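You operate a simulated robot arm through the tools that you are given. There is no shell and no other tool.

The job below is to be done with a simulated robot arm. You get a single attempt, and the scene is never put back.

TASK
Set the pointer to 90 cm and crank the table up to it.
Fine: brake on first; pointer knob freed, then locked again.

It is judged by the outcome, as a careful person would: the job done as asked, and still so three seconds after it is handed in. It fails if anything else is knocked over, pushed out of place, dropped, spilled or broken.

THE ROBOT
A 7-joint arm with a two-finger parallel gripper, fixed in place. Base frame: the origin is at the foot of the arm, x ahead of it, y to its left, z up. Readings come in m, rad, newtons and seconds.
Its first joint turns from -2.601 to 2.601 rad. Payload 3.43 kg.
The tool frame sits at the grasp point between the pads (the TCP): z along the fingers, y along the line on which they close. The tips reach 0.03 m beyond it. The gripper opens to 0.094 m. The fingers are 0.028 m wide and 0.01 m thick; the gripper's body (0.05 by 0.096 m) begins 0.055 m behind the TCP.
Orientation is told as [roll, pitch, yaw] about the base's x, y, z axes, in that order, counted from this pose: with the fingers straight down and closing along the base's y, the tool's x points along the base's -x, its y along +y and its z along -z.

THE INTERFACE
- The arm moves only by the tool move_arm. Its argument "deltas" is a list that holds one entry, the list of rows, each a list of 7 numbers: the turn, a rotation vector about the tool's x, y, z in units of 6 degrees (1.0 is 6 degrees), then the shift along the tool's x, y, z in units of 20 mm (1.0 is 20 mm), then the finger opening in m, from 0 to 0.094. In form: [[[wx, wy, wz, x, y, z, hand], ...]]. A call has 1 to 20 rows; each row shifts and turns the commanded pose from where the row before left it, along the tool's axes as they then stand. A call with a number of a shift or a turn outside -1 to 1 is refused whole. Each row takes 0.2 s and may step no farther than 0.05 m and 0.15 rad from the row before; otherwise, or with a gripper value out of range, the whole call is refused. Where a pose cannot be reached the arm comes as near as it can. A force on the tool above 60 N (or 10 N above the force at the start of the call, whichever is more), or a blocked arm, ends the call early, and 0.2 s more pass. The fingers move at their own pace (about 0.045 m/s each) and stop on an object; they squeeze with about 42 N. The grip force told is the motor's: it shows also when the fingers shut on nothing. Time passes only in rows, and 0.2 s behind the last, so rows that do not move let the fingers close. It gives the time, the measured TCP pose, the force on the tool (base axes), the opening and the grip force at its end, in the units of the frame above (readings bear some noise), with the torque about the TCP (base axes, N m) and any sound that the robot's microphone picked up.
- Cameras (640 x 400 px; columns grow to the right, rows downward): "scene" is fixed at [0.398, -0.6499, 1.232]; the picture's right is [1.00, 0.00, 0.00], its down [0.00, -0.27, -0.96] and it looks along [-0.00, 0.96, -0.27] (base axes); focal length 313 px, centre (320, 200). "wrist" rides on the gripper at [0.076, 0.014, -0.102] in the tool frame; the picture's right is [-0.18, 0.98, 0.00], its down [-0.75, -0.14, -0.64] and it looks along [-0.63, -0.12, 0.77] (tool axes); focal length 243 px, centre (320, 200).
- snapshot(camera): a new picture of that camera. The clock stands still meanwhile.
- pixel_to_xyz(camera, pixels): for up to 12 pixels [column, row] of the newest picture of that camera ("zoom" is the newest enlarged one), the place [x, y, z] in the base frame of the surface seen there, good to about 0.002 m. The clock stands still meanwhile.
- inspect(camera, box): a new picture of the part [left, top, right, bottom] of that camera's present view, enlarged. The clock stands still meanwhile.
- sign_off(): hands the job in; it is judged then, once.

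Unless the task says otherwise, let go and move clear before handing in.

The tools are called after "Request:" as a command line: name --argument value ..., lists and objects as JSON in quotes. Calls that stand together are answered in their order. move_arm: Moves the arm, as the interface text tells. Its arguments: {"type":"object","properties":{"deltas":{"type":"array","items":{"type":"array","items":{"type":"array","items":{"type":"number"}}}}},"required":["deltas"]} The other tools are called the same way: snapshot (camera) takes a picture; pixel_to_xyz (camera, pixels) gives the place of the surface under pixels of a picture; inspect (camera, box) takes an enlarged picture of a part of a camera's view; sign_off () hands the job in.

At the start:

```text
t: 0.0
position: [0.186, 0.9708, 1.1129]
ee_rot: [0.0, 0.0, 0.001]
wrist_force: [0.5, -1.5, -0.1]
moment: [-0.03, 0.0, 0.02]
grip_width: 0.0939
grasp_force: 0.0
```

scene: 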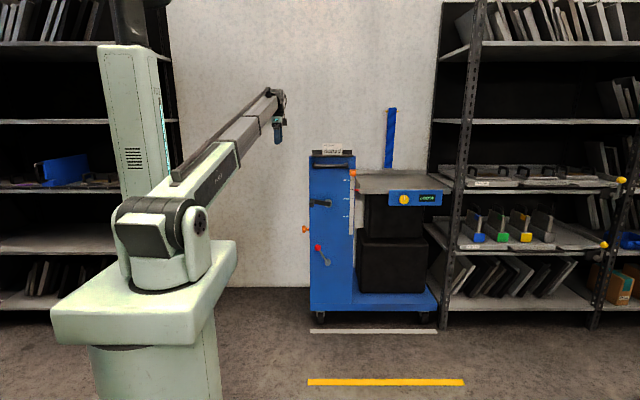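
wrist: 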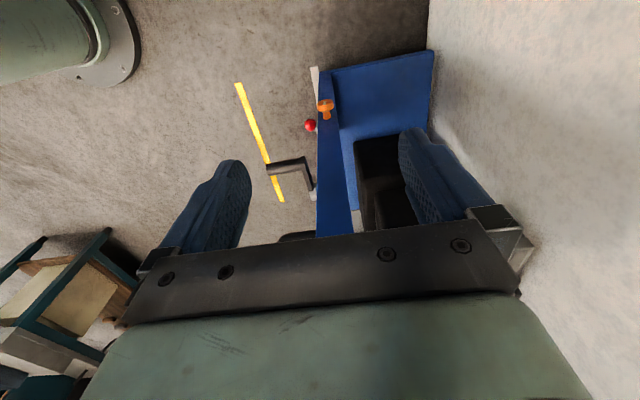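

The scene shows a blue lift cart around pixels (310-440, 150-320) with a crank (black, ~(322,203)), a red knob lever (~(320,248)), an orange knob (~(306,229)) and an orange pointer (~(353,173)). I'll enlarge these parts before moving.

Request:
inspect --camera "scene" --box '[290, 140, 370, 190]'

Request:
inspect --camera "scene" --box '[290, 180, 370, 230]'

Request:
inspect --camera "scene" --box '[290, 220, 370, 270]'

Request:
inspect --camera "scene" --box '[290, 130, 450, 230]'

Request:
inspect --camera "scene" --box '[290, 260, 480, 390]'

```text
8.00 times, centred on (330, 165) of scene
```

zoom: 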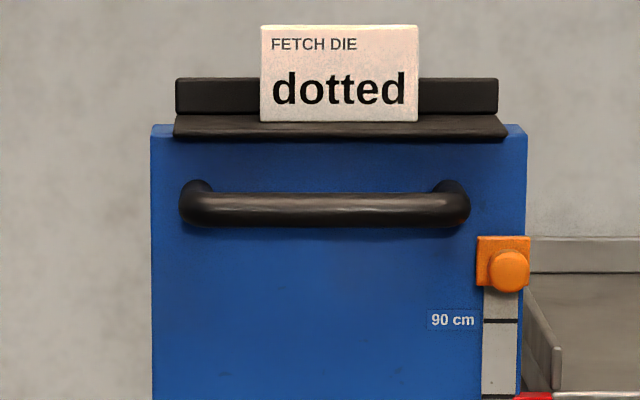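

```text
8.00 times, centred on (330, 205) of scene
```

zoom: 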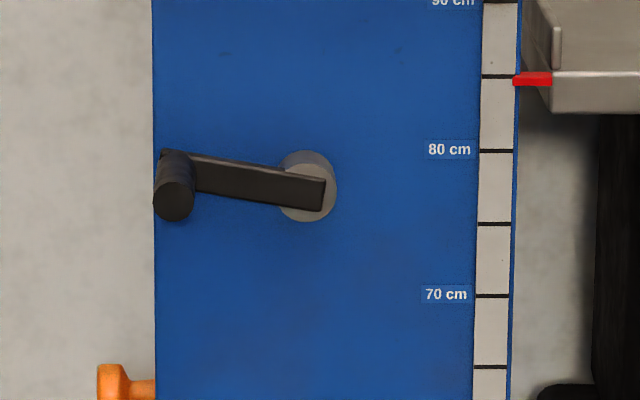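

```text
8.00 times, centred on (330, 245) of scene
```

zoom: 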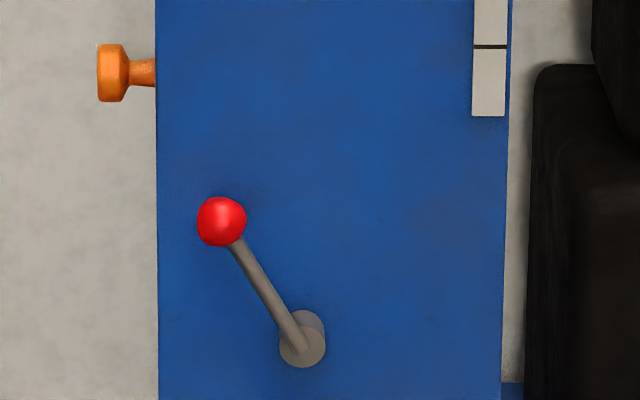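

```text
4.00 times, centred on (370, 180) of scene
```

zoom: 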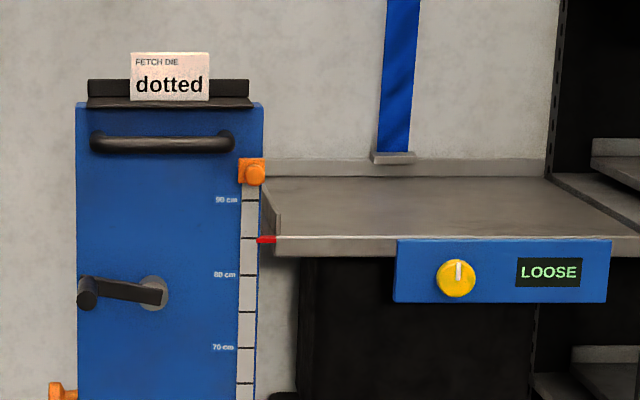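

```text
3.08 times, centred on (385, 325) of scene
```

zoom: 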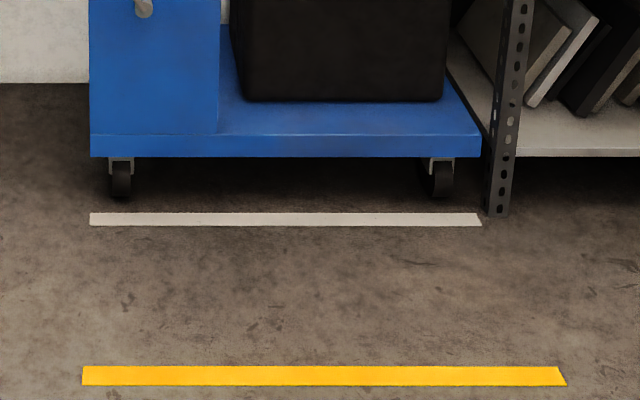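

The pointer (orange plate at zoom (503,263)) sits above 90 cm, the red table mark sits at about 85 cm, and a display on the table reads "LOOSE" beside a yellow dial. I'll look closer at the panel and get 3D positions.

Request:
inspect --camera "scene" --box '[380, 180, 460, 230]'

Request:
inspect --camera "scene" --box '[338, 160, 378, 185]'

Request:
pixel_to_xyz --camera "scene" --pixels '[[353, 173], [350, 170], [312, 203], [330, 203], [306, 229], [317, 247], [327, 262], [404, 200], [334, 220], [314, 160], [334, 166], [354, 190]]'

Request:
snapshot --camera "wrist"

```text
8.00 times, centred on (420, 205) of scene
```

zoom: 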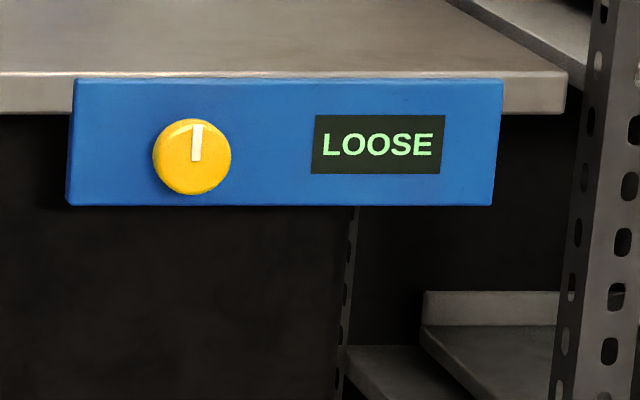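

```text
16.00 times, centred on (358, 172) of scene
```

zoom: 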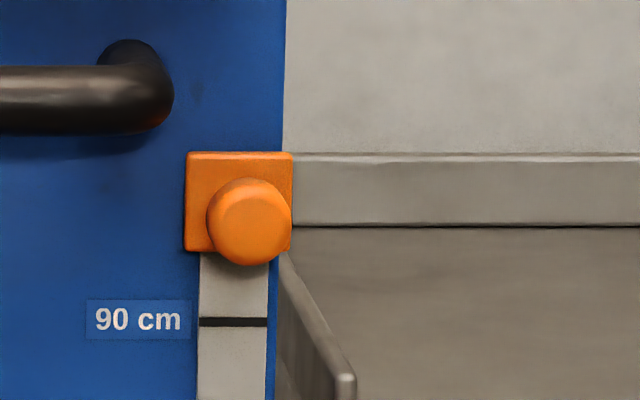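

```text
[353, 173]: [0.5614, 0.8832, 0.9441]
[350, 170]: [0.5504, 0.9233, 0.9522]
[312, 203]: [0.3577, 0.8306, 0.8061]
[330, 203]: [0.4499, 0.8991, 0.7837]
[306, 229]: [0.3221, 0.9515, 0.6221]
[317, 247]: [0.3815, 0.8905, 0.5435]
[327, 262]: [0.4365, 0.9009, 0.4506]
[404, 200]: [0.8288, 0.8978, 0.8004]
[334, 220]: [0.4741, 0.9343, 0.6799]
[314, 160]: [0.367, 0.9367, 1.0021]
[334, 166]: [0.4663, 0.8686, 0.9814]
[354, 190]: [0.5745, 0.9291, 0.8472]
```

```text
taken
```

wrist: 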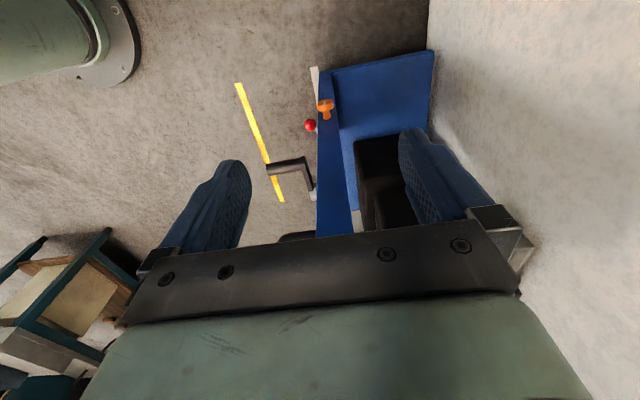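

The tick scale matches base z (85 cm at z≈0.85), the crank hub is near (0.45, 0.90, 0.785) and the red lever hub near (0.436, 0.90, 0.45). I'll check nearby objects and the cart's faces in the pictures before moving.

Request:
pixel_to_xyz --camera "wrist" --pixels '[[90, 250], [30, 240], [60, 310], [340, 150], [560, 100], [310, 125], [325, 105], [290, 165], [312, 195], [260, 140], [316, 80], [10, 380]]'

Request:
pixel_to_xyz --camera "scene" --pixels '[[230, 150], [354, 181], [354, 168], [356, 189], [312, 290], [352, 290], [310, 160], [328, 152], [400, 196], [425, 199], [372, 330], [385, 382]]'

Request:
inspect --camera "wrist" --box '[240, 60, 400, 160]'

Request:
inspect --camera "wrist" --box '[240, 140, 400, 240]'

```text
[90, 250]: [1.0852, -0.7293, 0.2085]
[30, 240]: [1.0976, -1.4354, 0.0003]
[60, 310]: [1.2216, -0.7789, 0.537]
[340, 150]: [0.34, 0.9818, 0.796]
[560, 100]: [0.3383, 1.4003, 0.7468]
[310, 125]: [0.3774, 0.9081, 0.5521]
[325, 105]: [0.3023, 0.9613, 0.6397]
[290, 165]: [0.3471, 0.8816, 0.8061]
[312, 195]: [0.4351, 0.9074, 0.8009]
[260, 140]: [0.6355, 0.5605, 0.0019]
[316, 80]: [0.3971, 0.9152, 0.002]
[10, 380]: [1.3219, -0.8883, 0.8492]
```

```text
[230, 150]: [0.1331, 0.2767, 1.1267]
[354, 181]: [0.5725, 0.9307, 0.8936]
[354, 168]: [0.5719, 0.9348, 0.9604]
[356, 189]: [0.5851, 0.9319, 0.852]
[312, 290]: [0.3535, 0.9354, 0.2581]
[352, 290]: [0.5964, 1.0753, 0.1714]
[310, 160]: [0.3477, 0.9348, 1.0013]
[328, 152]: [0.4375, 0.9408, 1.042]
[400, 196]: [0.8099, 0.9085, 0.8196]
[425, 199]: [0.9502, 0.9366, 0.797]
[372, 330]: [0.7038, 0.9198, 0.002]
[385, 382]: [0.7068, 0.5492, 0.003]
```

```text
4.00 times, centred on (320, 110) of wrist
```

zoom: 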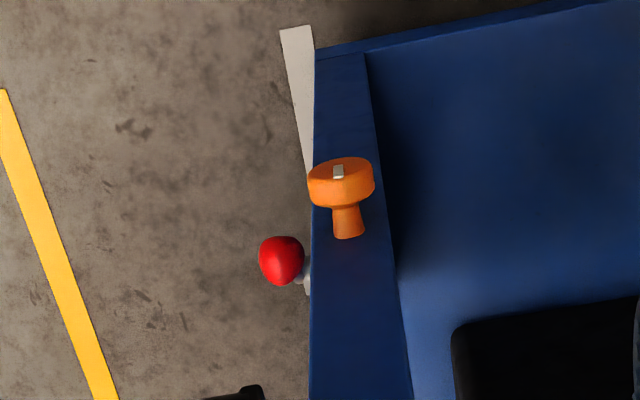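

```text
4.00 times, centred on (320, 190) of wrist
```

zoom: 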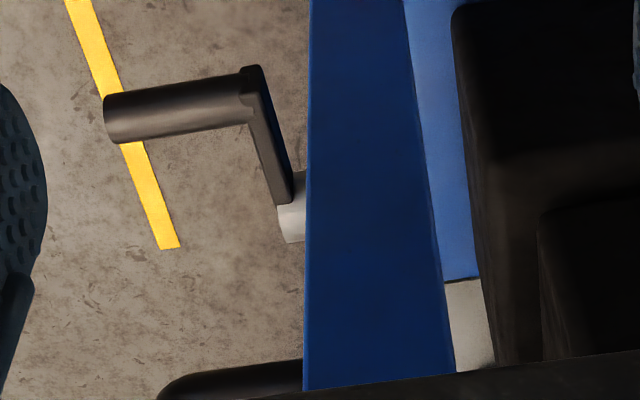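

The cart column is a panel (x 0.34–0.57, front face y≈0.935), and the side orange knob carries a white index mark at zoom (338,172). I'll back the tool away from the wall before turning it to face the cart.

Request:
move_arm --deltas '[[[0, 0, 0, 0, -1, 0, 0.094], [0, 0, 0, 0, -1, 0, 0.094], [0, 0, 0, 0, -1, 0, 0.094], [0, 0, 0, 0, -1, 0, 0.094], [0, 0, 0, 0, -1, 0, 0.094], [0, 0, 0, 0, -1, 0, 0.094], [0, 0, 0, 0, -1, 0, 0.094], [0, 0, 0, 0, -1, 0, 0.094], [0, 0, 0, 0, -1, 0, 0.094], [0, 0, 0, 0, -1, 0, 0.094], [0, 0, 0, 0, -1, 0, 0.094], [0, 0, 0, 0, -1, 0, 0.094], [0, 0, 0, 0, -1, 0, 0.094], [0, 0, 0, 0, -1, 0, 0.094], [0, 0, 0, 0, -1, 0, 0.094], [0, 0, 0, 0, -1, 0, 0.094]]]'

```text
t: 3.4
position: [0.187, 0.6487, 1.1099]
ee_rot: [0.0, 0.0, 0.0]
wrist_force: [0.5, 1.4, -0.3]
moment: [-0.02, 0.01, -0.01]
grip_width: 0.0941
grasp_force: 0.1
```

The tool is now at y=0.649 and free of contact. Next I'll turn it to face +y (roll +90° about the base x, which is −x in the tool frame).

Request:
move_arm --deltas '[[[-1, 0, 0, 0, 0, 0, 0.094], [-1, 0, 0, 0, 0, 0, 0.094], [-1, 0, 0, 0, 0, 0, 0.094], [-1, 0, 0, 0, 0, 0, 0.094], [-1, 0, 0, 0, 0, 0, 0.094], [-1, 0, 0, 0, 0, 0, 0.094], [-1, 0, 0, 0, 0, 0, 0.094], [-1, 0, 0, 0, 0, 0, 0.094], [-1, 0, 0, 0, 0, 0, 0.094], [-1, 0, 0, 0, 0, 0, 0.094], [-1, 0, 0, 0, 0, 0, 0.094], [-1, 0, 0, 0, 0, 0, 0.094], [-1, 0, 0, 0, 0, 0, 0.094], [-1, 0, 0, 0, 0, 0, 0.094], [-1, 0, 0, 0, 0, 0, 0.094]]]'

Request:
snapshot --camera "scene"

Request:
snapshot --camera "wrist"

```text
t: 6.6
position: [0.1917, 0.672, 1.118]
ee_rot: [1.573, 0.001, -0.003]
wrist_force: [-0.4, 0.4, 0.7]
moment: [-0.05, 0.03, 0.0]
grip_width: 0.0938
grasp_force: 0.1
out of reach, approached as far as the arm can: row 13, 14, 15
```

```text
taken
```

scene: 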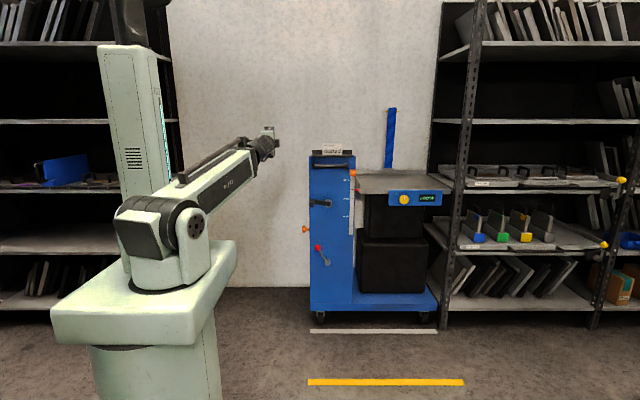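

```text
taken
```

wrist: 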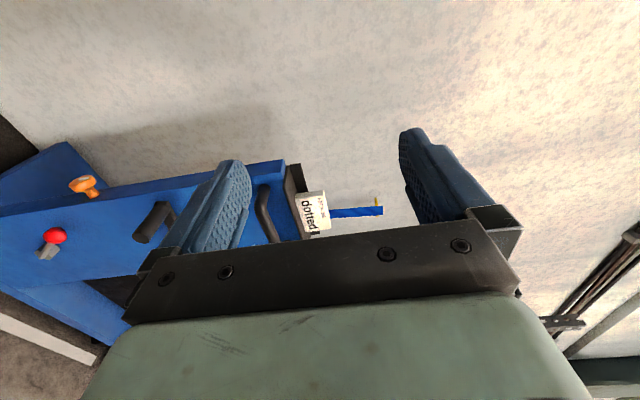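

The tool now faces the cart, and the picture shows the crank, red lever and orange side knob on the left. I'll lower the tool to look at the lever and knob more closely.

Request:
move_arm --deltas '[[[0, 0, 0, 0, -1, 0, 0.094], [0, 0, 0, 0, -1, 0, 0.094], [0, 0, 0, 0, -1, 0, 0.094], [0, 0, 0, 0, -1, 0, 0.094], [0, 0, 0, 0, -1, 0, 0.094], [0, 0, 0, 0, -1, 0, 0.094], [0, 0, 0, 0, -1, 0, 0.094], [0, 0, 0, 0, -1, 0, 0.094], [0, 0, 0, 0, -1, 0, 0.094], [0, 0, 0, 0, -1, 0, 0.094], [0, 0, 0, 0, -1, 0, 0.094], [0, 0, 0, 0, -1, 0, 0.094], [0, 0, 0, 0, -1, 0, 0.094], [0, 0, 0, 0, -1, 0, 0.094], [0, 0, 0, 0, -1, 0, 0.094], [0, 0, 0, 0, -1, 0, 0.094], [0, 0, 0, 0, -1, 0, 0.094], [0, 0, 0, 0, -1, 0, 0.094]]]'

Request:
snapshot --camera "wrist"

Request:
snapshot --camera "scene"

```text
t: 10.4
position: [0.1958, 0.686, 0.7603]
ee_rot: [1.572, 0.0, 0.0]
wrist_force: [-0.6, -0.1, 0.3]
moment: [-0.03, -0.02, -0.03]
grip_width: 0.0942
grasp_force: 0.0
out of reach, approached as far as the arm can: row 1, 2, 4
```

```text
taken
```

wrist: 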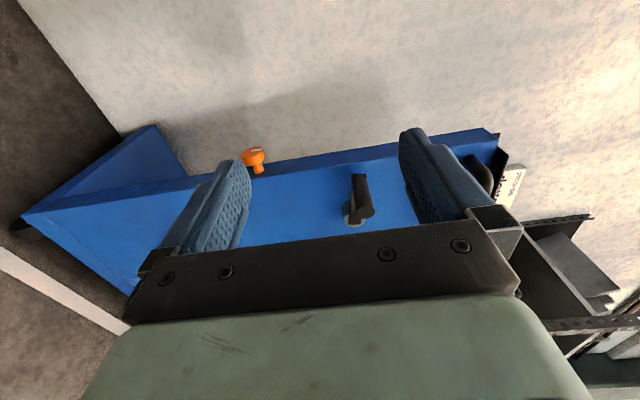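

```text
taken
```

scene: 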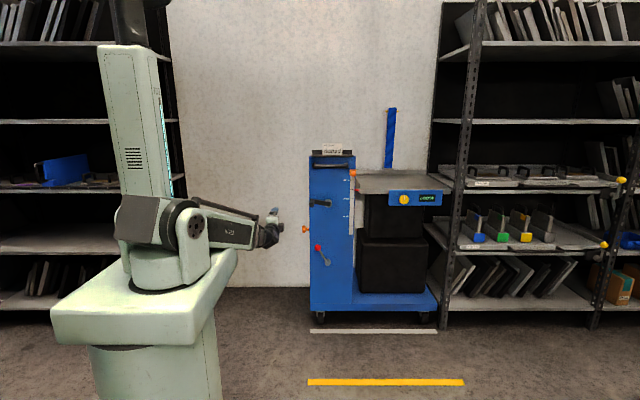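

The lever is hidden behind the lower finger near (210,210), so I'll go down a further 0.2 m and look again.

Request:
move_arm --deltas '[[[0, 0, 0, 0, -1, 0, 0.094], [0, 0, 0, 0, -1, 0, 0.094], [0, 0, 0, 0, -1, 0, 0.094], [0, 0, 0, 0, -1, 0, 0.094], [0, 0, 0, 0, -1, 0, 0.094], [0, 0, 0, 0, -1, 0, 0.094], [0, 0, 0, 0, -1, 0, 0.094], [0, 0, 0, 0, -1, 0, 0.094], [0, 0, 0, 0, -1, 0, 0.094], [0, 0, 0, 0, -1, 0, 0.094]]]'

Request:
snapshot --camera "wrist"

Request:
inspect --camera "wrist" --box '[240, 100, 420, 220]'

Request:
inspect --camera "scene" --box '[290, 150, 450, 270]'

```text
t: 12.6
position: [0.197, 0.6861, 0.5615]
ee_rot: [1.572, -0.002, -0.001]
wrist_force: [0.2, 0.1, 0.3]
moment: [0.03, 0.01, -0.01]
grip_width: 0.094
grasp_force: 0.0
```

```text
taken
```

wrist: 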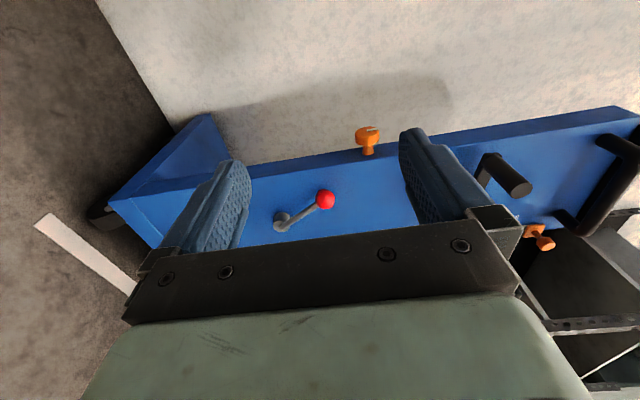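

```text
3.33 times, centred on (330, 160) of wrist
```

zoom: 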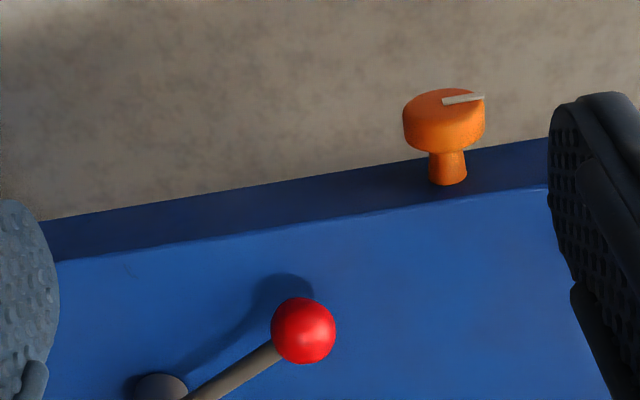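

```text
3.33 times, centred on (370, 210) of scene
```

zoom: 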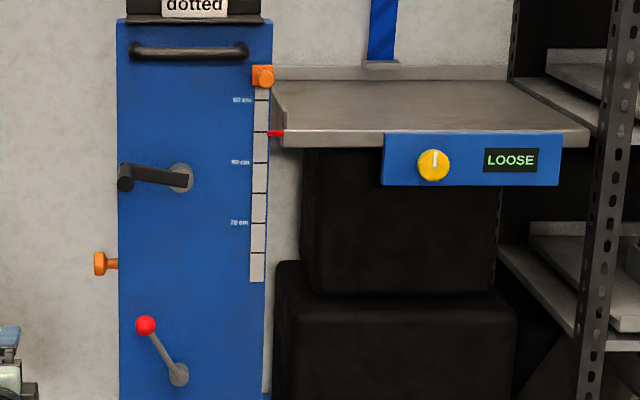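

The red lever's hub and ball are clear at (283,222) and (326,200), and the side orange knob at (368,137) has an index mark pointing up. Before touching the brake I'll record the caster and lever details for comparison.

Request:
inspect --camera "scene" --box '[300, 295, 350, 335]'

Request:
inspect --camera "scene" --box '[405, 295, 455, 335]'

Request:
inspect --camera "scene" --box '[305, 235, 345, 275]'

Request:
pixel_to_xyz --camera "wrist" --pixels '[[326, 200], [283, 222], [305, 211], [368, 133], [368, 150], [355, 137], [380, 137], [375, 130], [340, 220], [290, 170], [515, 185], [545, 242]]'

```text
10.00 times, centred on (325, 315) of scene
```

zoom: 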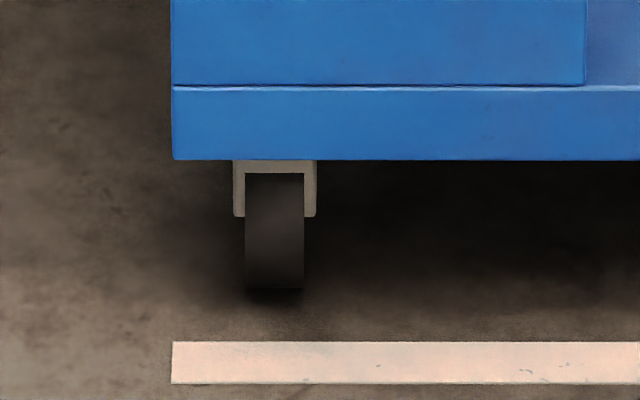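

```text
10.00 times, centred on (430, 315) of scene
```

zoom: 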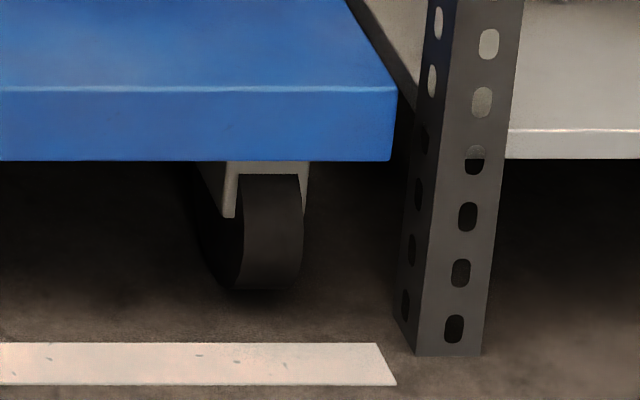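

```text
10.00 times, centred on (325, 255) of scene
```

zoom: 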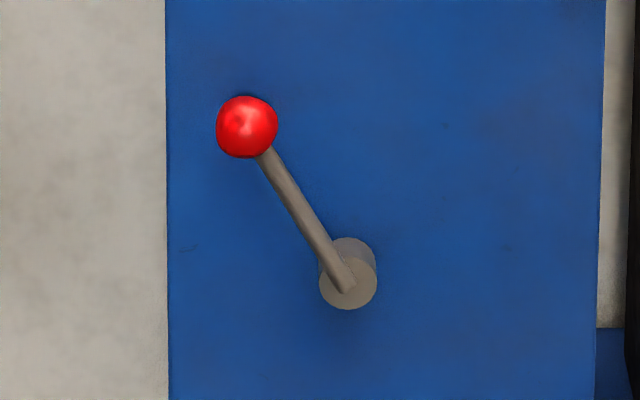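

```text
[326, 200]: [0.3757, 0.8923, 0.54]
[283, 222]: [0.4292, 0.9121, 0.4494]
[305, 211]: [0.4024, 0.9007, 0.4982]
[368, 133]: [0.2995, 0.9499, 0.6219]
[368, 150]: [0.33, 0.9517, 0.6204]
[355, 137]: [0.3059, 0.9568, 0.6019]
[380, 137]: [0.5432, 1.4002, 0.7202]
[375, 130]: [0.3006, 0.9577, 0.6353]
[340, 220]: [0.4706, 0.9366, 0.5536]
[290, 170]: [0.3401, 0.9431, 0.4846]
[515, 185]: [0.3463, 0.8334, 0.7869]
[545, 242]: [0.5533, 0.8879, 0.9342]
```

The lever hub is near (0.433, –, 0.447) and the ball near (0.381, 0.905, 0.541), leaning about 29° left. I'll close the fingers and come alongside the ball's left, short of touching it.

Request:
move_arm --deltas '[[[0, 0, 0, -0.9, -0.15, 0, 0.0], [0, 0, 0, -0.9, -0.15, 0, 0.0], [0, 0, 0, -0.9, -0.15, 0, 0.0], [0, 0, 0, -0.9, -0.15, 0, 0.0], [0, 0, 0, -0.9, -0.15, 0, 0.0], [0, 0, 0, -0.9, -0.15, 0, 0.0], [0, 0, 0, -0.9, -0.15, 0, 0.0], [0, 0, 0, 0, 0, 1, 0.0], [0, 0, 0, 0, 0, 1, 0.0], [0, 0, 0, 0, 0, 1, 0.0], [0, 0, 0, 0, 0, 1, 0.0], [0, 0, 0, 0, 0, 1, 0.0]]]'

Request:
snapshot --camera "wrist"

```text
t: 15.2
position: [0.3219, 0.7863, 0.5401]
ee_rot: [1.572, 0.0, 0.0]
wrist_force: [-0.2, -0.6, 1.4]
moment: [0.03, -0.02, -0.01]
grip_width: 0.0001
grasp_force: 33.6
```

```text
taken
```

wrist: 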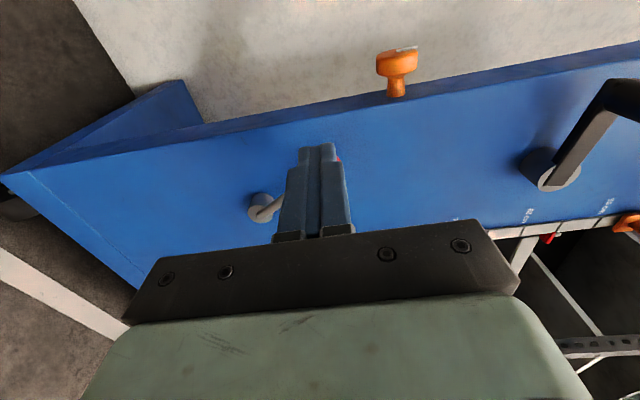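

The closed fingers are at (0.322, 0.786, 0.540), left of the ball and with a clear path ahead. I'll advance until the tips are level with the ball.

Request:
move_arm --deltas '[[[0, 0, 0, 0, 0, 1, 0.0], [0, 0, 0, 0, 0, 1, 0.0], [0, 0, 0, 0, 0, 1, 0.0], [0, 0, 0, 0, 0, 1, 0.0], [0, 0, 0, 0, 0, 0.9, 0.0]]]'

Request:
snapshot --camera "wrist"

Request:
inspect --camera "scene" --box '[280, 220, 360, 280]'

```text
t: 16.4
position: [0.3204, 0.8834, 0.5399]
ee_rot: [1.571, 0.001, -0.001]
wrist_force: [0.4, 0.0, 0.0]
moment: [-0.06, -0.01, -0.05]
grip_width: 0.0
grasp_force: 33.5
```

```text
taken
```

wrist: 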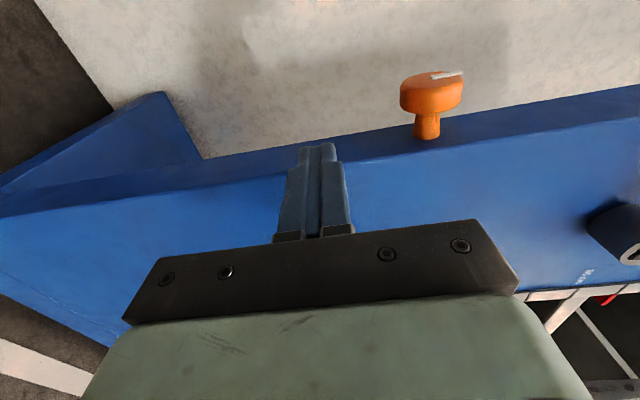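

```text
6.67 times, centred on (320, 250) of scene
```

zoom: 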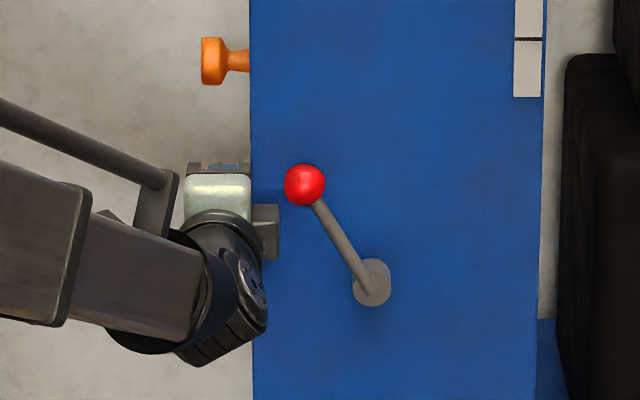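

The fingertips are level with the red ball and 3 cm left of it, with no contact. I'll raise slightly and push right in small steps, watching the force.

Request:
move_arm --deltas '[[[0, 0, 0, -0.5, 0.3, 0, 0.0], [0, 0, 0, -0.5, 0, 0, 0.0], [0, 0, 0, -0.5, 0, 0, 0.0], [0, 0, 0, -0.5, 0, 0, 0.0], [0, 0, 0, -0.5, 0, 0, 0.0]]]'

Request:
inspect --camera "scene" --box '[280, 220, 360, 280]'

```text
t: 17.6
position: [0.3737, 0.8837, 0.5443]
ee_rot: [1.568, -0.001, -0.002]
wrist_force: [-0.7, 0.1, -0.3]
moment: [-0.03, 0.04, 0.03]
grip_width: 0.0
grasp_force: 33.0
```

```text
6.67 times, centred on (320, 250) of scene
```

zoom: 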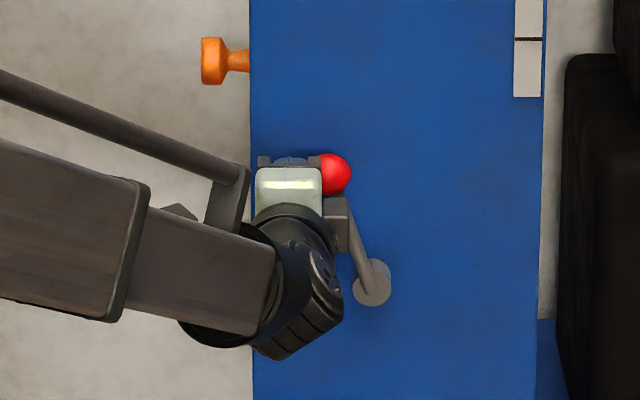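

The lever is moving right with almost no force (ball now at zoom (333,175)). I'll continue pushing to the right.

Request:
move_arm --deltas '[[[0, 0, 0, -0.5, 0.1, 0, 0.0], [0, 0, 0, -0.5, 0.1, 0, 0.0], [0, 0, 0, -0.5, 0, 0, 0.0], [0, 0, 0, -0.5, 0, 0, 0.0], [0, 0, 0, -0.5, 0, 0, 0.0]]]'

Request:
inspect --camera "scene" --box '[280, 220, 360, 280]'

```text
t: 18.8
position: [0.423, 0.8815, 0.5495]
ee_rot: [1.57, 0.0, 0.0]
wrist_force: [0.2, 0.5, -0.4]
moment: [0.03, 0.0, 0.0]
grip_width: 0.0002
grasp_force: 33.1
```

```text
6.67 times, centred on (320, 250) of scene
```

zoom: 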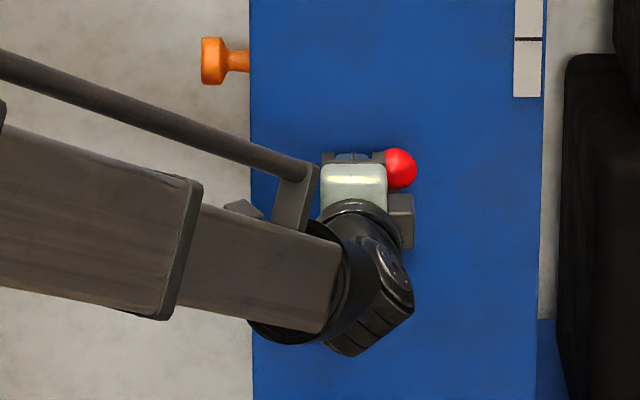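

The lever has passed vertical, with ball at zoom (401,168) and no resistance yet. I'll keep pushing in 10 mm steps to find the end of its travel.

Request:
move_arm --deltas '[[[0, 0, 0, -0.5, 0, 0, 0.0], [0, 0, 0, -0.5, -0.1, 0, 0.0], [0, 0, 0, -0.5, -0.1, 0, 0.0]]]'

Request:
inspect --camera "scene" --box '[280, 220, 360, 280]'

```text
t: 19.6
position: [0.4518, 0.8829, 0.5446]
ee_rot: [1.572, 0.0, -0.001]
wrist_force: [-0.6, 0.1, 0.7]
moment: [0.0, -0.02, 0.0]
grip_width: 0.0
grasp_force: 32.9
```

```text
6.67 times, centred on (320, 250) of scene
```

zoom: 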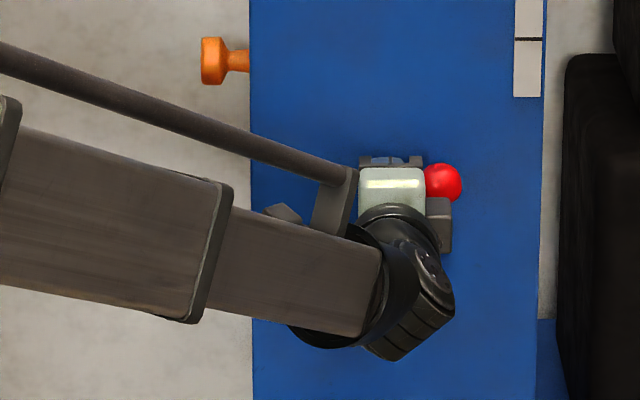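

The ball is at zoom (443,182), roughly mirror to where it began, and there's still no force. I'll nudge in 5 mm steps to see whether there is a stop.

Request:
move_arm --deltas '[[[0, 0, 0, -0.25, -0.1, 0, 0.0], [0, 0, 0, -0.25, -0.1, 0, 0.0]]]'

Request:
inspect --camera "scene" --box '[280, 220, 360, 280]'

```text
t: 20.2
position: [0.4609, 0.8845, 0.5418]
ee_rot: [1.57, 0.0, 0.001]
wrist_force: [0.0, 0.2, 0.2]
moment: [0.02, -0.01, -0.03]
grip_width: 0.0
grasp_force: 33.0
```

```text
6.67 times, centred on (320, 250) of scene
```

zoom: 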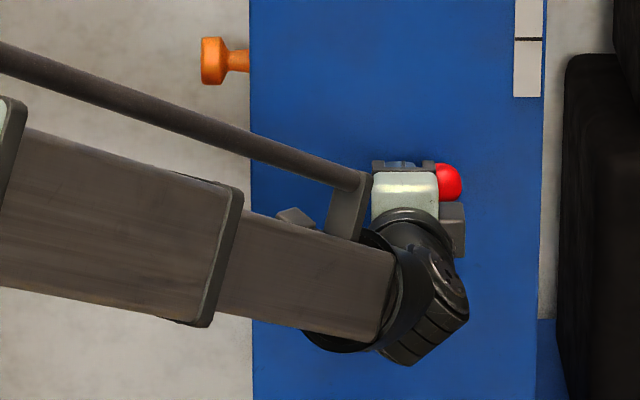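

The ball's right edge stayed at zoom column 462 while the gripper moved 9 mm, so the lever seems to have snapped ahead on its own. I'll back away to the left and look.

Request:
move_arm --deltas '[[[0, 0, 0, 0.5, 0, 0, 0.0], [0, 0, 0, 0, 0, -1, 0.0], [0, 0, 0, 0, 0, -1, 0.0], [0, 0, 0, 0.5, 0, -1, 0.0], [0, 0, 0, 1, 0, -1, 0.0], [0, 0, 0, 1, 0, -1, 0.0], [0, 0, 0, 1, 0, 0, 0.0], [0, 0, 0, 1, 0, 0, 0.0], [0, 0, 0, 1, 0, 0, 0.0], [0, 0, 0, 1, 0, 0, 0.0], [0, 0, 0, 1, 0, 0, 0.0]]]'

Request:
inspect --camera "scene" --box '[305, 235, 345, 275]'

Request:
snapshot --camera "scene"

Request:
snapshot --camera "wrist"

```text
t: 22.6
position: [0.3021, 0.7835, 0.5406]
ee_rot: [1.571, 0.0, 0.001]
wrist_force: [-0.4, 0.6, 0.8]
moment: [-0.01, 0.0, 0.0]
grip_width: 0.0001
grasp_force: 33.5
```

```text
10.00 times, centred on (325, 255) of scene
```

zoom: 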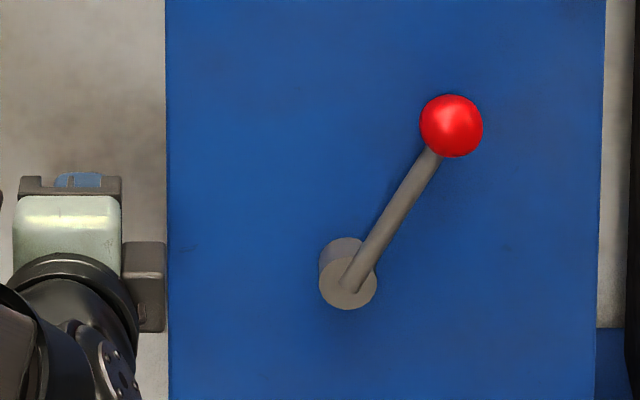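

```text
taken
```

scene: 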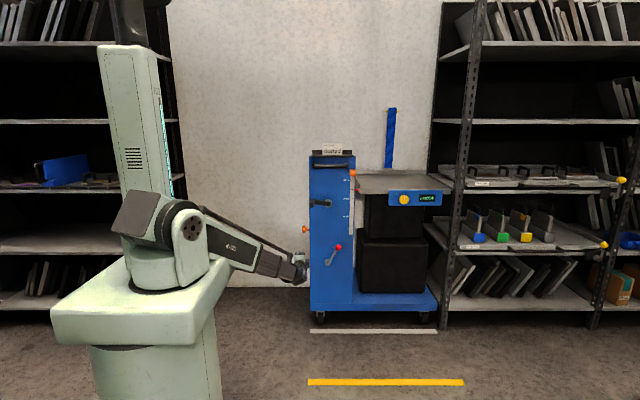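

```text
taken
```

wrist: 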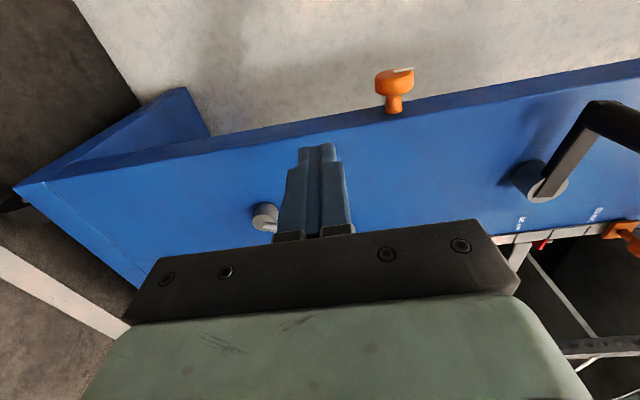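

The lever now rests at a mirror position leaning about 30° right, and the cart's edges (zoom column 166) haven't moved. To make sure this really is "brake on", I'll bring the closed fingertips near the panel for a very light push test.

Request:
move_arm --deltas '[[[0, 0, 0, 0, 1, 0, 0.0], [0, 0, 0, 0, 1, 0, 0.0], [0, 0, 0, -0.5, 1, 0, 0.0], [0, 0, 0, -1, 1, 0, 0.0], [0, 0, 0, -1, 1, 0, 0.0], [0, 0, 0, -1, 0, 0, 0.0], [0, 0, 0, -1, 0, 0, 0.0], [0, 0, 0, -1, 0, 0, 0.0], [0, 0, 0, -0.4, 0, 0, 0.0], [0, 0, 0, 0, 0, 1, 0.0], [0, 0, 0, 0, 0, 1, 0.0], [0, 0, 0, 0, 0, 1, 0.0], [0, 0, 0, 0, 0, 1, 0.0], [0, 0, 0, 0, 0, 1, 0.0], [0, 0, 0, 0, 0, 0.6, 0.0], [0, 0, 0, 0, 0, 0, 0.0]]]'

Request:
snapshot --camera "wrist"

```text
t: 26.0
position: [0.4195, 0.8952, 0.6414]
ee_rot: [1.571, 0.0, 0.0]
wrist_force: [-0.3, 0.0, 0.4]
moment: [0.01, -0.01, -0.02]
grip_width: 0.0
grasp_force: 33.1
```

```text
taken
```

wrist: 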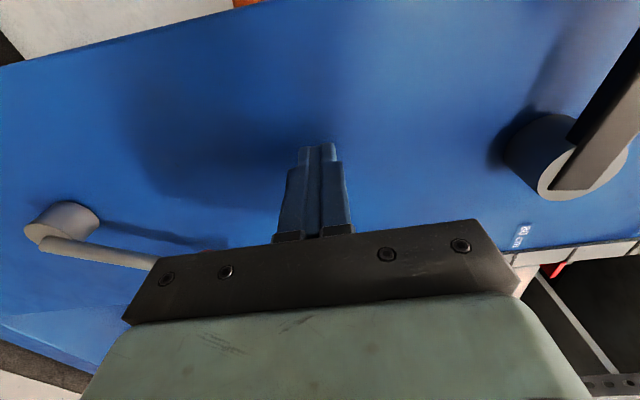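

The tips are about 1 cm from the blue panel with no contact. I'll creep forward in 2 mm steps and stop at the first clear force.

Request:
move_arm --deltas '[[[0, 0, 0, 0, 0, 0.1, 0.0], [0, 0, 0, 0, 0, 0.1, 0.0], [0, 0, 0, 0, 0, 0.1, 0.0], [0, 0, 0, 0, 0, 0.1, 0.0], [0, 0, 0, 0, 0, 0, 0.0]]]'

Request:
move_arm --deltas '[[[0, 0, 0, 0, 0, 0.1, 0.0], [0, 0, 0, 0, 0, 0, 0.0]]]'

```text
t: 27.2
position: [0.4204, 0.9042, 0.643]
ee_rot: [1.57, -0.001, 0.001]
wrist_force: [0.1, 0.8, -0.1]
moment: [0.01, 0.0, 0.01]
grip_width: 0.0
grasp_force: 33.4
```

```text
t: 27.8
position: [0.4204, 0.9055, 0.6422]
ee_rot: [1.569, 0.002, 0.0]
wrist_force: [-0.9, -4.8, 0.3]
moment: [-0.02, -0.01, 0.03]
grip_width: 0.0
grasp_force: 33.3
```

A contact force of about 4.8 N has appeared at tip y≈0.935. One more millimetre will tell whether the cart holds.

Request:
move_arm --deltas '[[[0, 0, 0, 0, 0, 0.05, 0.0], [0, 0, 0, 0, 0, 0, 0.0]]]'

Request:
move_arm --deltas '[[[0, 0, 0, 0, 0, 0.05, 0.0], [0, 0, 0, 0, 0, 0, 0.0]]]'

```text
t: 28.4
position: [0.4198, 0.9063, 0.6424]
ee_rot: [1.571, -0.002, -0.001]
wrist_force: [1.1, -7.9, 1.8]
moment: [0.06, -0.02, 0.03]
grip_width: 0.0
grasp_force: 32.8
```

```text
t: 29.0
position: [0.4192, 0.9056, 0.6426]
ee_rot: [1.569, -0.001, 0.0]
wrist_force: [-0.3, -28.8, 2.2]
moment: [0.1, -0.09, 0.21]
grip_width: 0.0
grasp_force: 32.8
```

The force climbed to 28.8 N with the TCP unmoved at y=0.906, so the cart is held and the brake is on. I'll back off and move left, ready to face the side knob.

Request:
move_arm --deltas '[[[0, 0, 0, 0, 0, -1, 0.0], [0, 0, 0, 0, 0, -1, 0.0], [0, 0, 0, 0, 0, -1, 0.0], [0, 0, 0, 0, 0, -1, 0.0], [0, 0, 0, 0, 0, -1, 0.0], [0, 0, 0, 0, 0, -1, 0.0], [0, 0, 0, 1, 0, 0, 0.0], [0, 0, 0, 1, 0, 0, 0.0], [0, 0, 0, 1, 0, 0, 0.0], [0, 0, 0, 1, 0, 0, 0.0], [0, 0, 0, 1, 0, 0, 0.0], [0, 0, 0, 1, 0, 0, 0.0], [0, 0, 0, 1, 0, 0, 0.0], [0, 0, 0, 1, 0, 0, 0.0], [0, 0, 0, 1, 0, 0, 0.0], [0, 0, 0, 1, 0, 0, 0.0], [0, 0, 0, 1, 0, 0, 0.05]]]'

Request:
snapshot --camera "scene"

Request:
snapshot --camera "wrist"

Request:
inspect --camera "scene" --box '[295, 215, 325, 245]'

```text
t: 32.6
position: [0.2021, 0.7881, 0.64]
ee_rot: [1.571, -0.001, 0.001]
wrist_force: [0.3, -0.6, 0.5]
moment: [0.0, 0.04, 0.02]
grip_width: 0.0325
grasp_force: 0.1
```

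```text
taken
```

scene: 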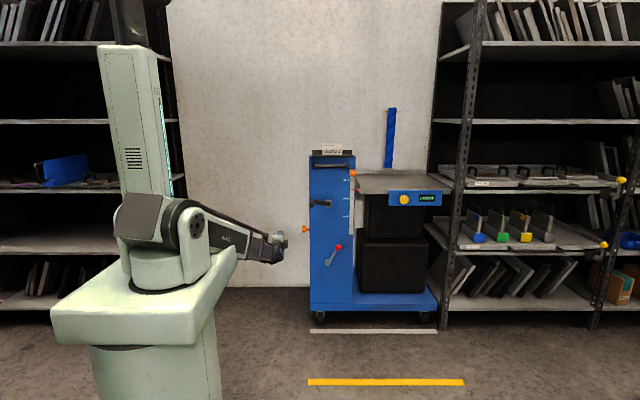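

```text
taken
```

wrist: 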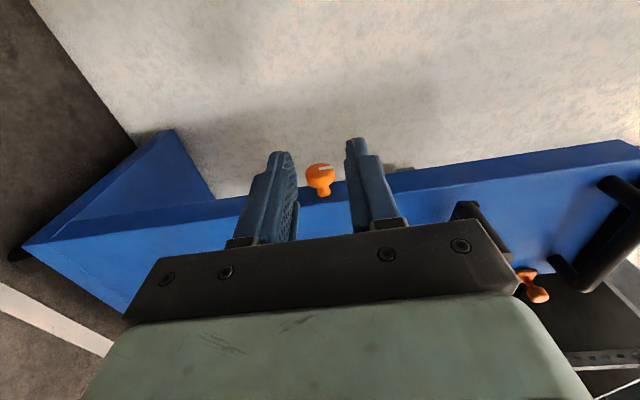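

```text
13.33 times, centred on (310, 230) of scene
```

zoom: 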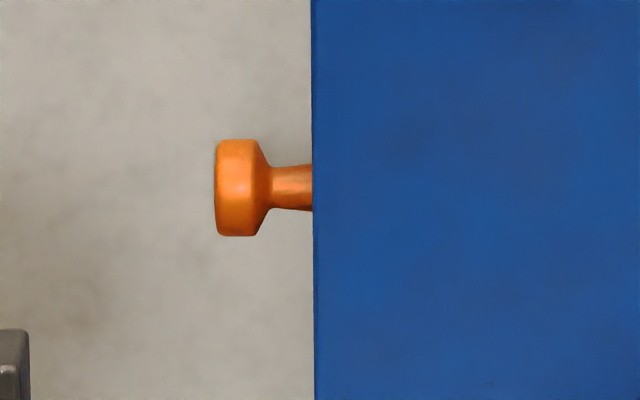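

The knob is well seen in the enlarged view at (240,188), with disc rows 140–236. I'll measure it from both cameras.

Request:
pixel_to_xyz --camera "zoom" --pixels '[[238, 188], [238, 150], [238, 226], [219, 188], [255, 188], [290, 188], [238, 170], [238, 206], [318, 188]]'

Request:
inspect --camera "wrist" --box '[295, 140, 345, 220]'

Request:
inspect --camera "wrist" --box '[380, 145, 440, 195]'

```text
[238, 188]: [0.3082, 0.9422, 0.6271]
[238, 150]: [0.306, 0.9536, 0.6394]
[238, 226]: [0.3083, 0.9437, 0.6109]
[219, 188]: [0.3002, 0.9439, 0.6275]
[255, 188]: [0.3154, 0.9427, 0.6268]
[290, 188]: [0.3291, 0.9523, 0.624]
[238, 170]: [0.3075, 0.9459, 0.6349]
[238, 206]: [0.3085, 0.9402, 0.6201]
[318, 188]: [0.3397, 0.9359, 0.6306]
```

```text
5.00 times, centred on (320, 180) of wrist
```

zoom: 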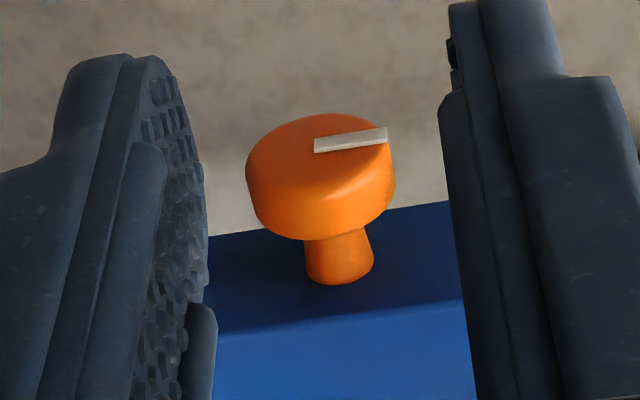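

```text
8.00 times, centred on (410, 170) of wrist
```

zoom: 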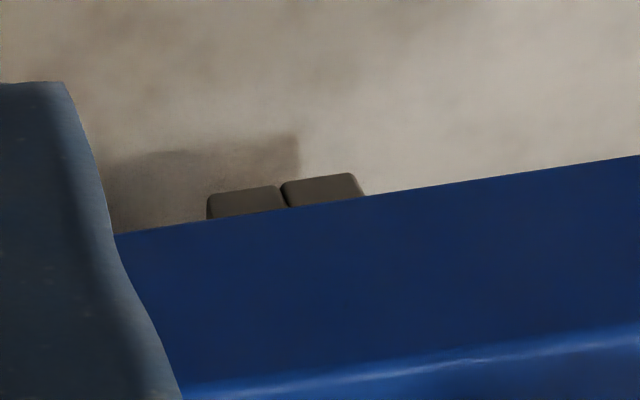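

The knob's axis is at about y=0.960, z=0.620, disc x from 0.299 to 0.315, radius 0.02. I'll turn the tool to face +x so that it can grip and twist the knob on its axis.

Request:
move_arm --deltas '[[[0, -1, 0, 0, 0, 0, 0.07], [0, -1, 0, 0, 0, 0, 0.07], [0, -1, 0, 0, 0, 0, 0.07], [0, -1, 0, 0, 0, 0, 0.07], [0, -1, 0, 0, 0, 0, 0.07], [0, -1, 0, 0, 0, 0, 0.07], [0, -1, 0, 0, 0, 0, 0.07], [0, -1, 0, 0, 0, 0, 0.07], [0, -1, 0, 0, 0, 0, 0.07], [0, -1, 0, 0, 0, 0, 0.07], [0, -1, 0, 0, 0, 0, 0.07], [0, -1, 0, 0, 0, 0, 0.07], [0, -1, 0, 0, 0, 0, 0.07], [0, -1, 0, 0, 0, 0, 0.07], [0, -1, 0, 0, 0, 0, 0.07]]]'

Request:
snapshot --camera "scene"

Request:
snapshot --camera "wrist"

```text
t: 35.8
position: [0.2105, 0.7869, 0.6423]
ee_rot: [1.566, 0.001, -0.092]
wrist_force: [-0.1, -0.1, -0.7]
moment: [0.01, 0.0, 0.0]
grip_width: 0.07
grasp_force: 0.1
out of reach, approached as far as the arm can: row 1, 2, 3, 4, 5, 6, 7, 8, 9, 10, 11, 12, 13, 14, 15
```

```text
taken
```

scene: 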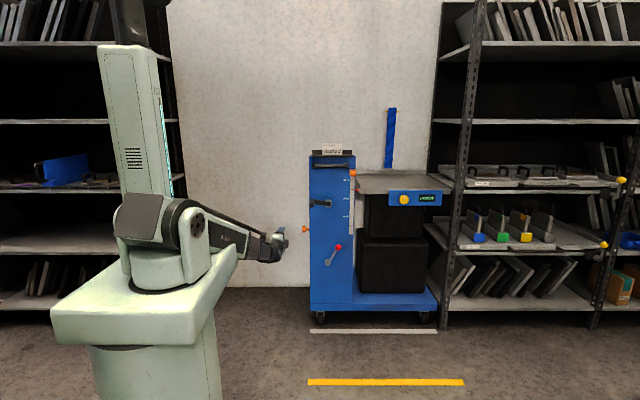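

```text
taken
```

wrist: 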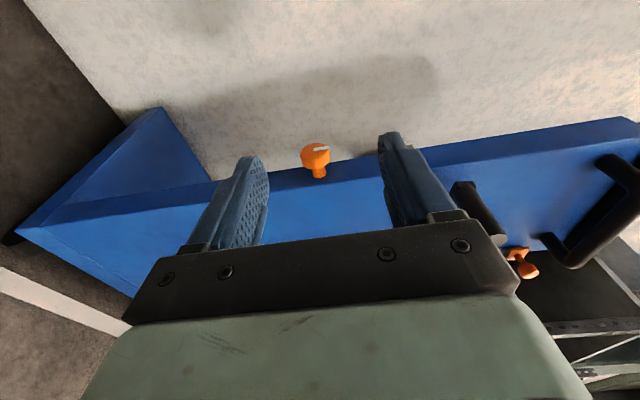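

The yaw stuck at −0.09 rad (wrist near a singular pose), so facing +x must be reached another way. I'll first roll the tool back to pointing down, from which tipping toward +x is a simple forearm roll.

Request:
move_arm --deltas '[[[1, 0, 0, 0, 0, 0, 0.07], [1, 0, 0, 0, 0, 0, 0.07], [1, 0, 0, 0, 0, 0, 0.07], [1, 0, 0, 0, 0, 0, 0.07], [1, 0, 0, 0, 0, 0, 0.07], [1, 0, 0, 0, 0, 0, 0.07], [1, 0, 0, 0, 0, 0, 0.07], [1, 0, 0, 0, 0, 0, 0.07], [1, 0, 0, 0, 0, 0, 0.07], [1, 0, 0, 0, 0, 0, 0.07], [1, 0, 0, 0, 0, 0, 0.07], [1, 0, 0, 0, 0, 0, 0.07], [1, 0, 0, 0, 0, 0, 0.07], [1, 0, 0, 0, 0, 0, 0.07], [1, 0, 0, 0, 0, 0, 0.07]]]'

Request:
snapshot --camera "scene"

```text
t: 39.0
position: [0.2061, 0.7877, 0.6439]
ee_rot: [0.069, 0.01, -0.073]
wrist_force: [0.2, -0.2, 0.4]
moment: [0.0, -0.01, 0.01]
grip_width: 0.07
grasp_force: 0.1
out of reach, approached as far as the arm can: row 5
```

```text
taken
```

scene: 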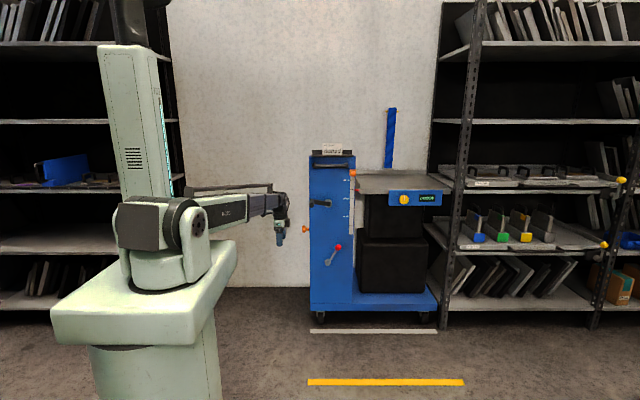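

The tool points down again with small residual tilt (roll 0.069, yaw −0.073). I'll square it up and tip it toward +x by turning about the tool's y.

Request:
move_arm --deltas '[[[0.66, 0, -0.7, 0, 0, 0, 0.07], [0, -1, 0, 0, 0, 0, 0.07], [0, -1, 0, 0, 0, 0, 0.07], [0, -1, 0, 0, 0, 0, 0.07], [0, -1, 0, 0, 0, 0, 0.07], [0, -1, 0, 0, 0, 0, 0.07]]]'

Request:
snapshot --camera "scene"

```text
t: 40.4
position: [0.2056, 0.7886, 0.643]
ee_rot: [0.003, -0.522, -0.002]
wrist_force: [0.7, 0.0, -0.1]
moment: [-0.05, -0.03, 0.04]
grip_width: 0.0702
grasp_force: 0.1
```

```text
taken
```

scene: 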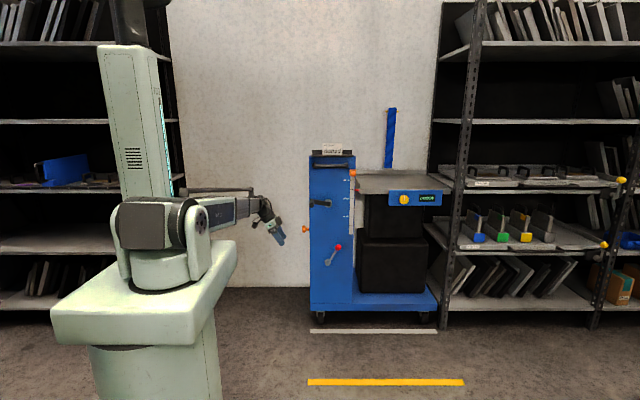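

The tilt toward +x works cleanly (pitch −0.522). I'll complete the remaining 60°.

Request:
move_arm --deltas '[[[0, -1, 0, 0, 0, 0, 0.07], [0, -1, 0, 0, 0, 0, 0.07], [0, -1, 0, 0, 0, 0, 0.07], [0, -1, 0, 0, 0, 0, 0.07], [0, -1, 0, 0, 0, 0, 0.07], [0, -1, 0, 0, 0, 0, 0.07], [0, -1, 0, 0, 0, 0, 0.07], [0, -1, 0, 0, 0, 0, 0.07], [0, -1, 0, 0, 0, 0, 0.07], [0, -1, 0, 0, 0, 0, 0.07]]]'

Request:
snapshot --camera "scene"

Request:
snapshot --camera "wrist"

```text
t: 42.6
position: [0.206, 0.7885, 0.643]
ee_rot: [0.632, -1.564, -0.632]
wrist_force: [0.0, 0.4, 0.2]
moment: [0.0, 0.02, 0.01]
grip_width: 0.07
grasp_force: 0.1
```

```text
taken
```

scene: 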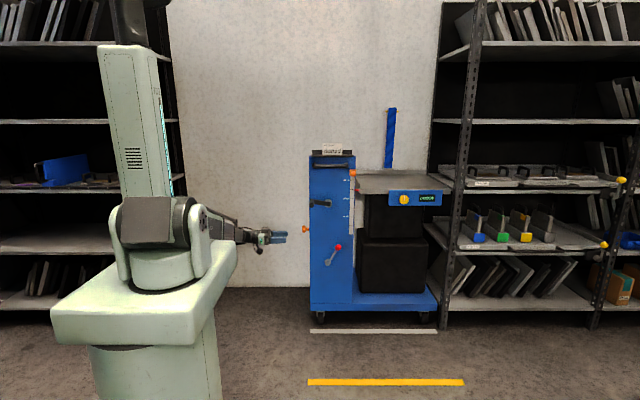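

```text
taken
```

wrist: 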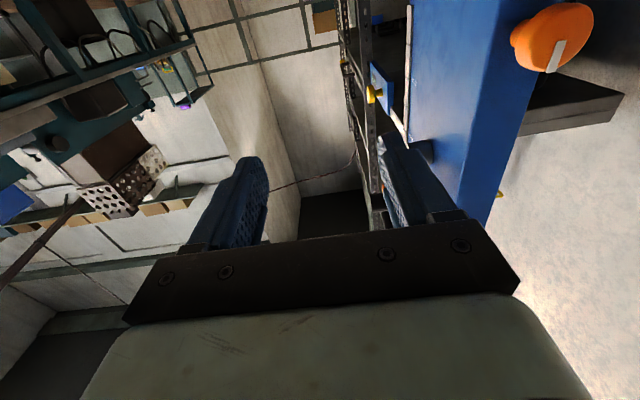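

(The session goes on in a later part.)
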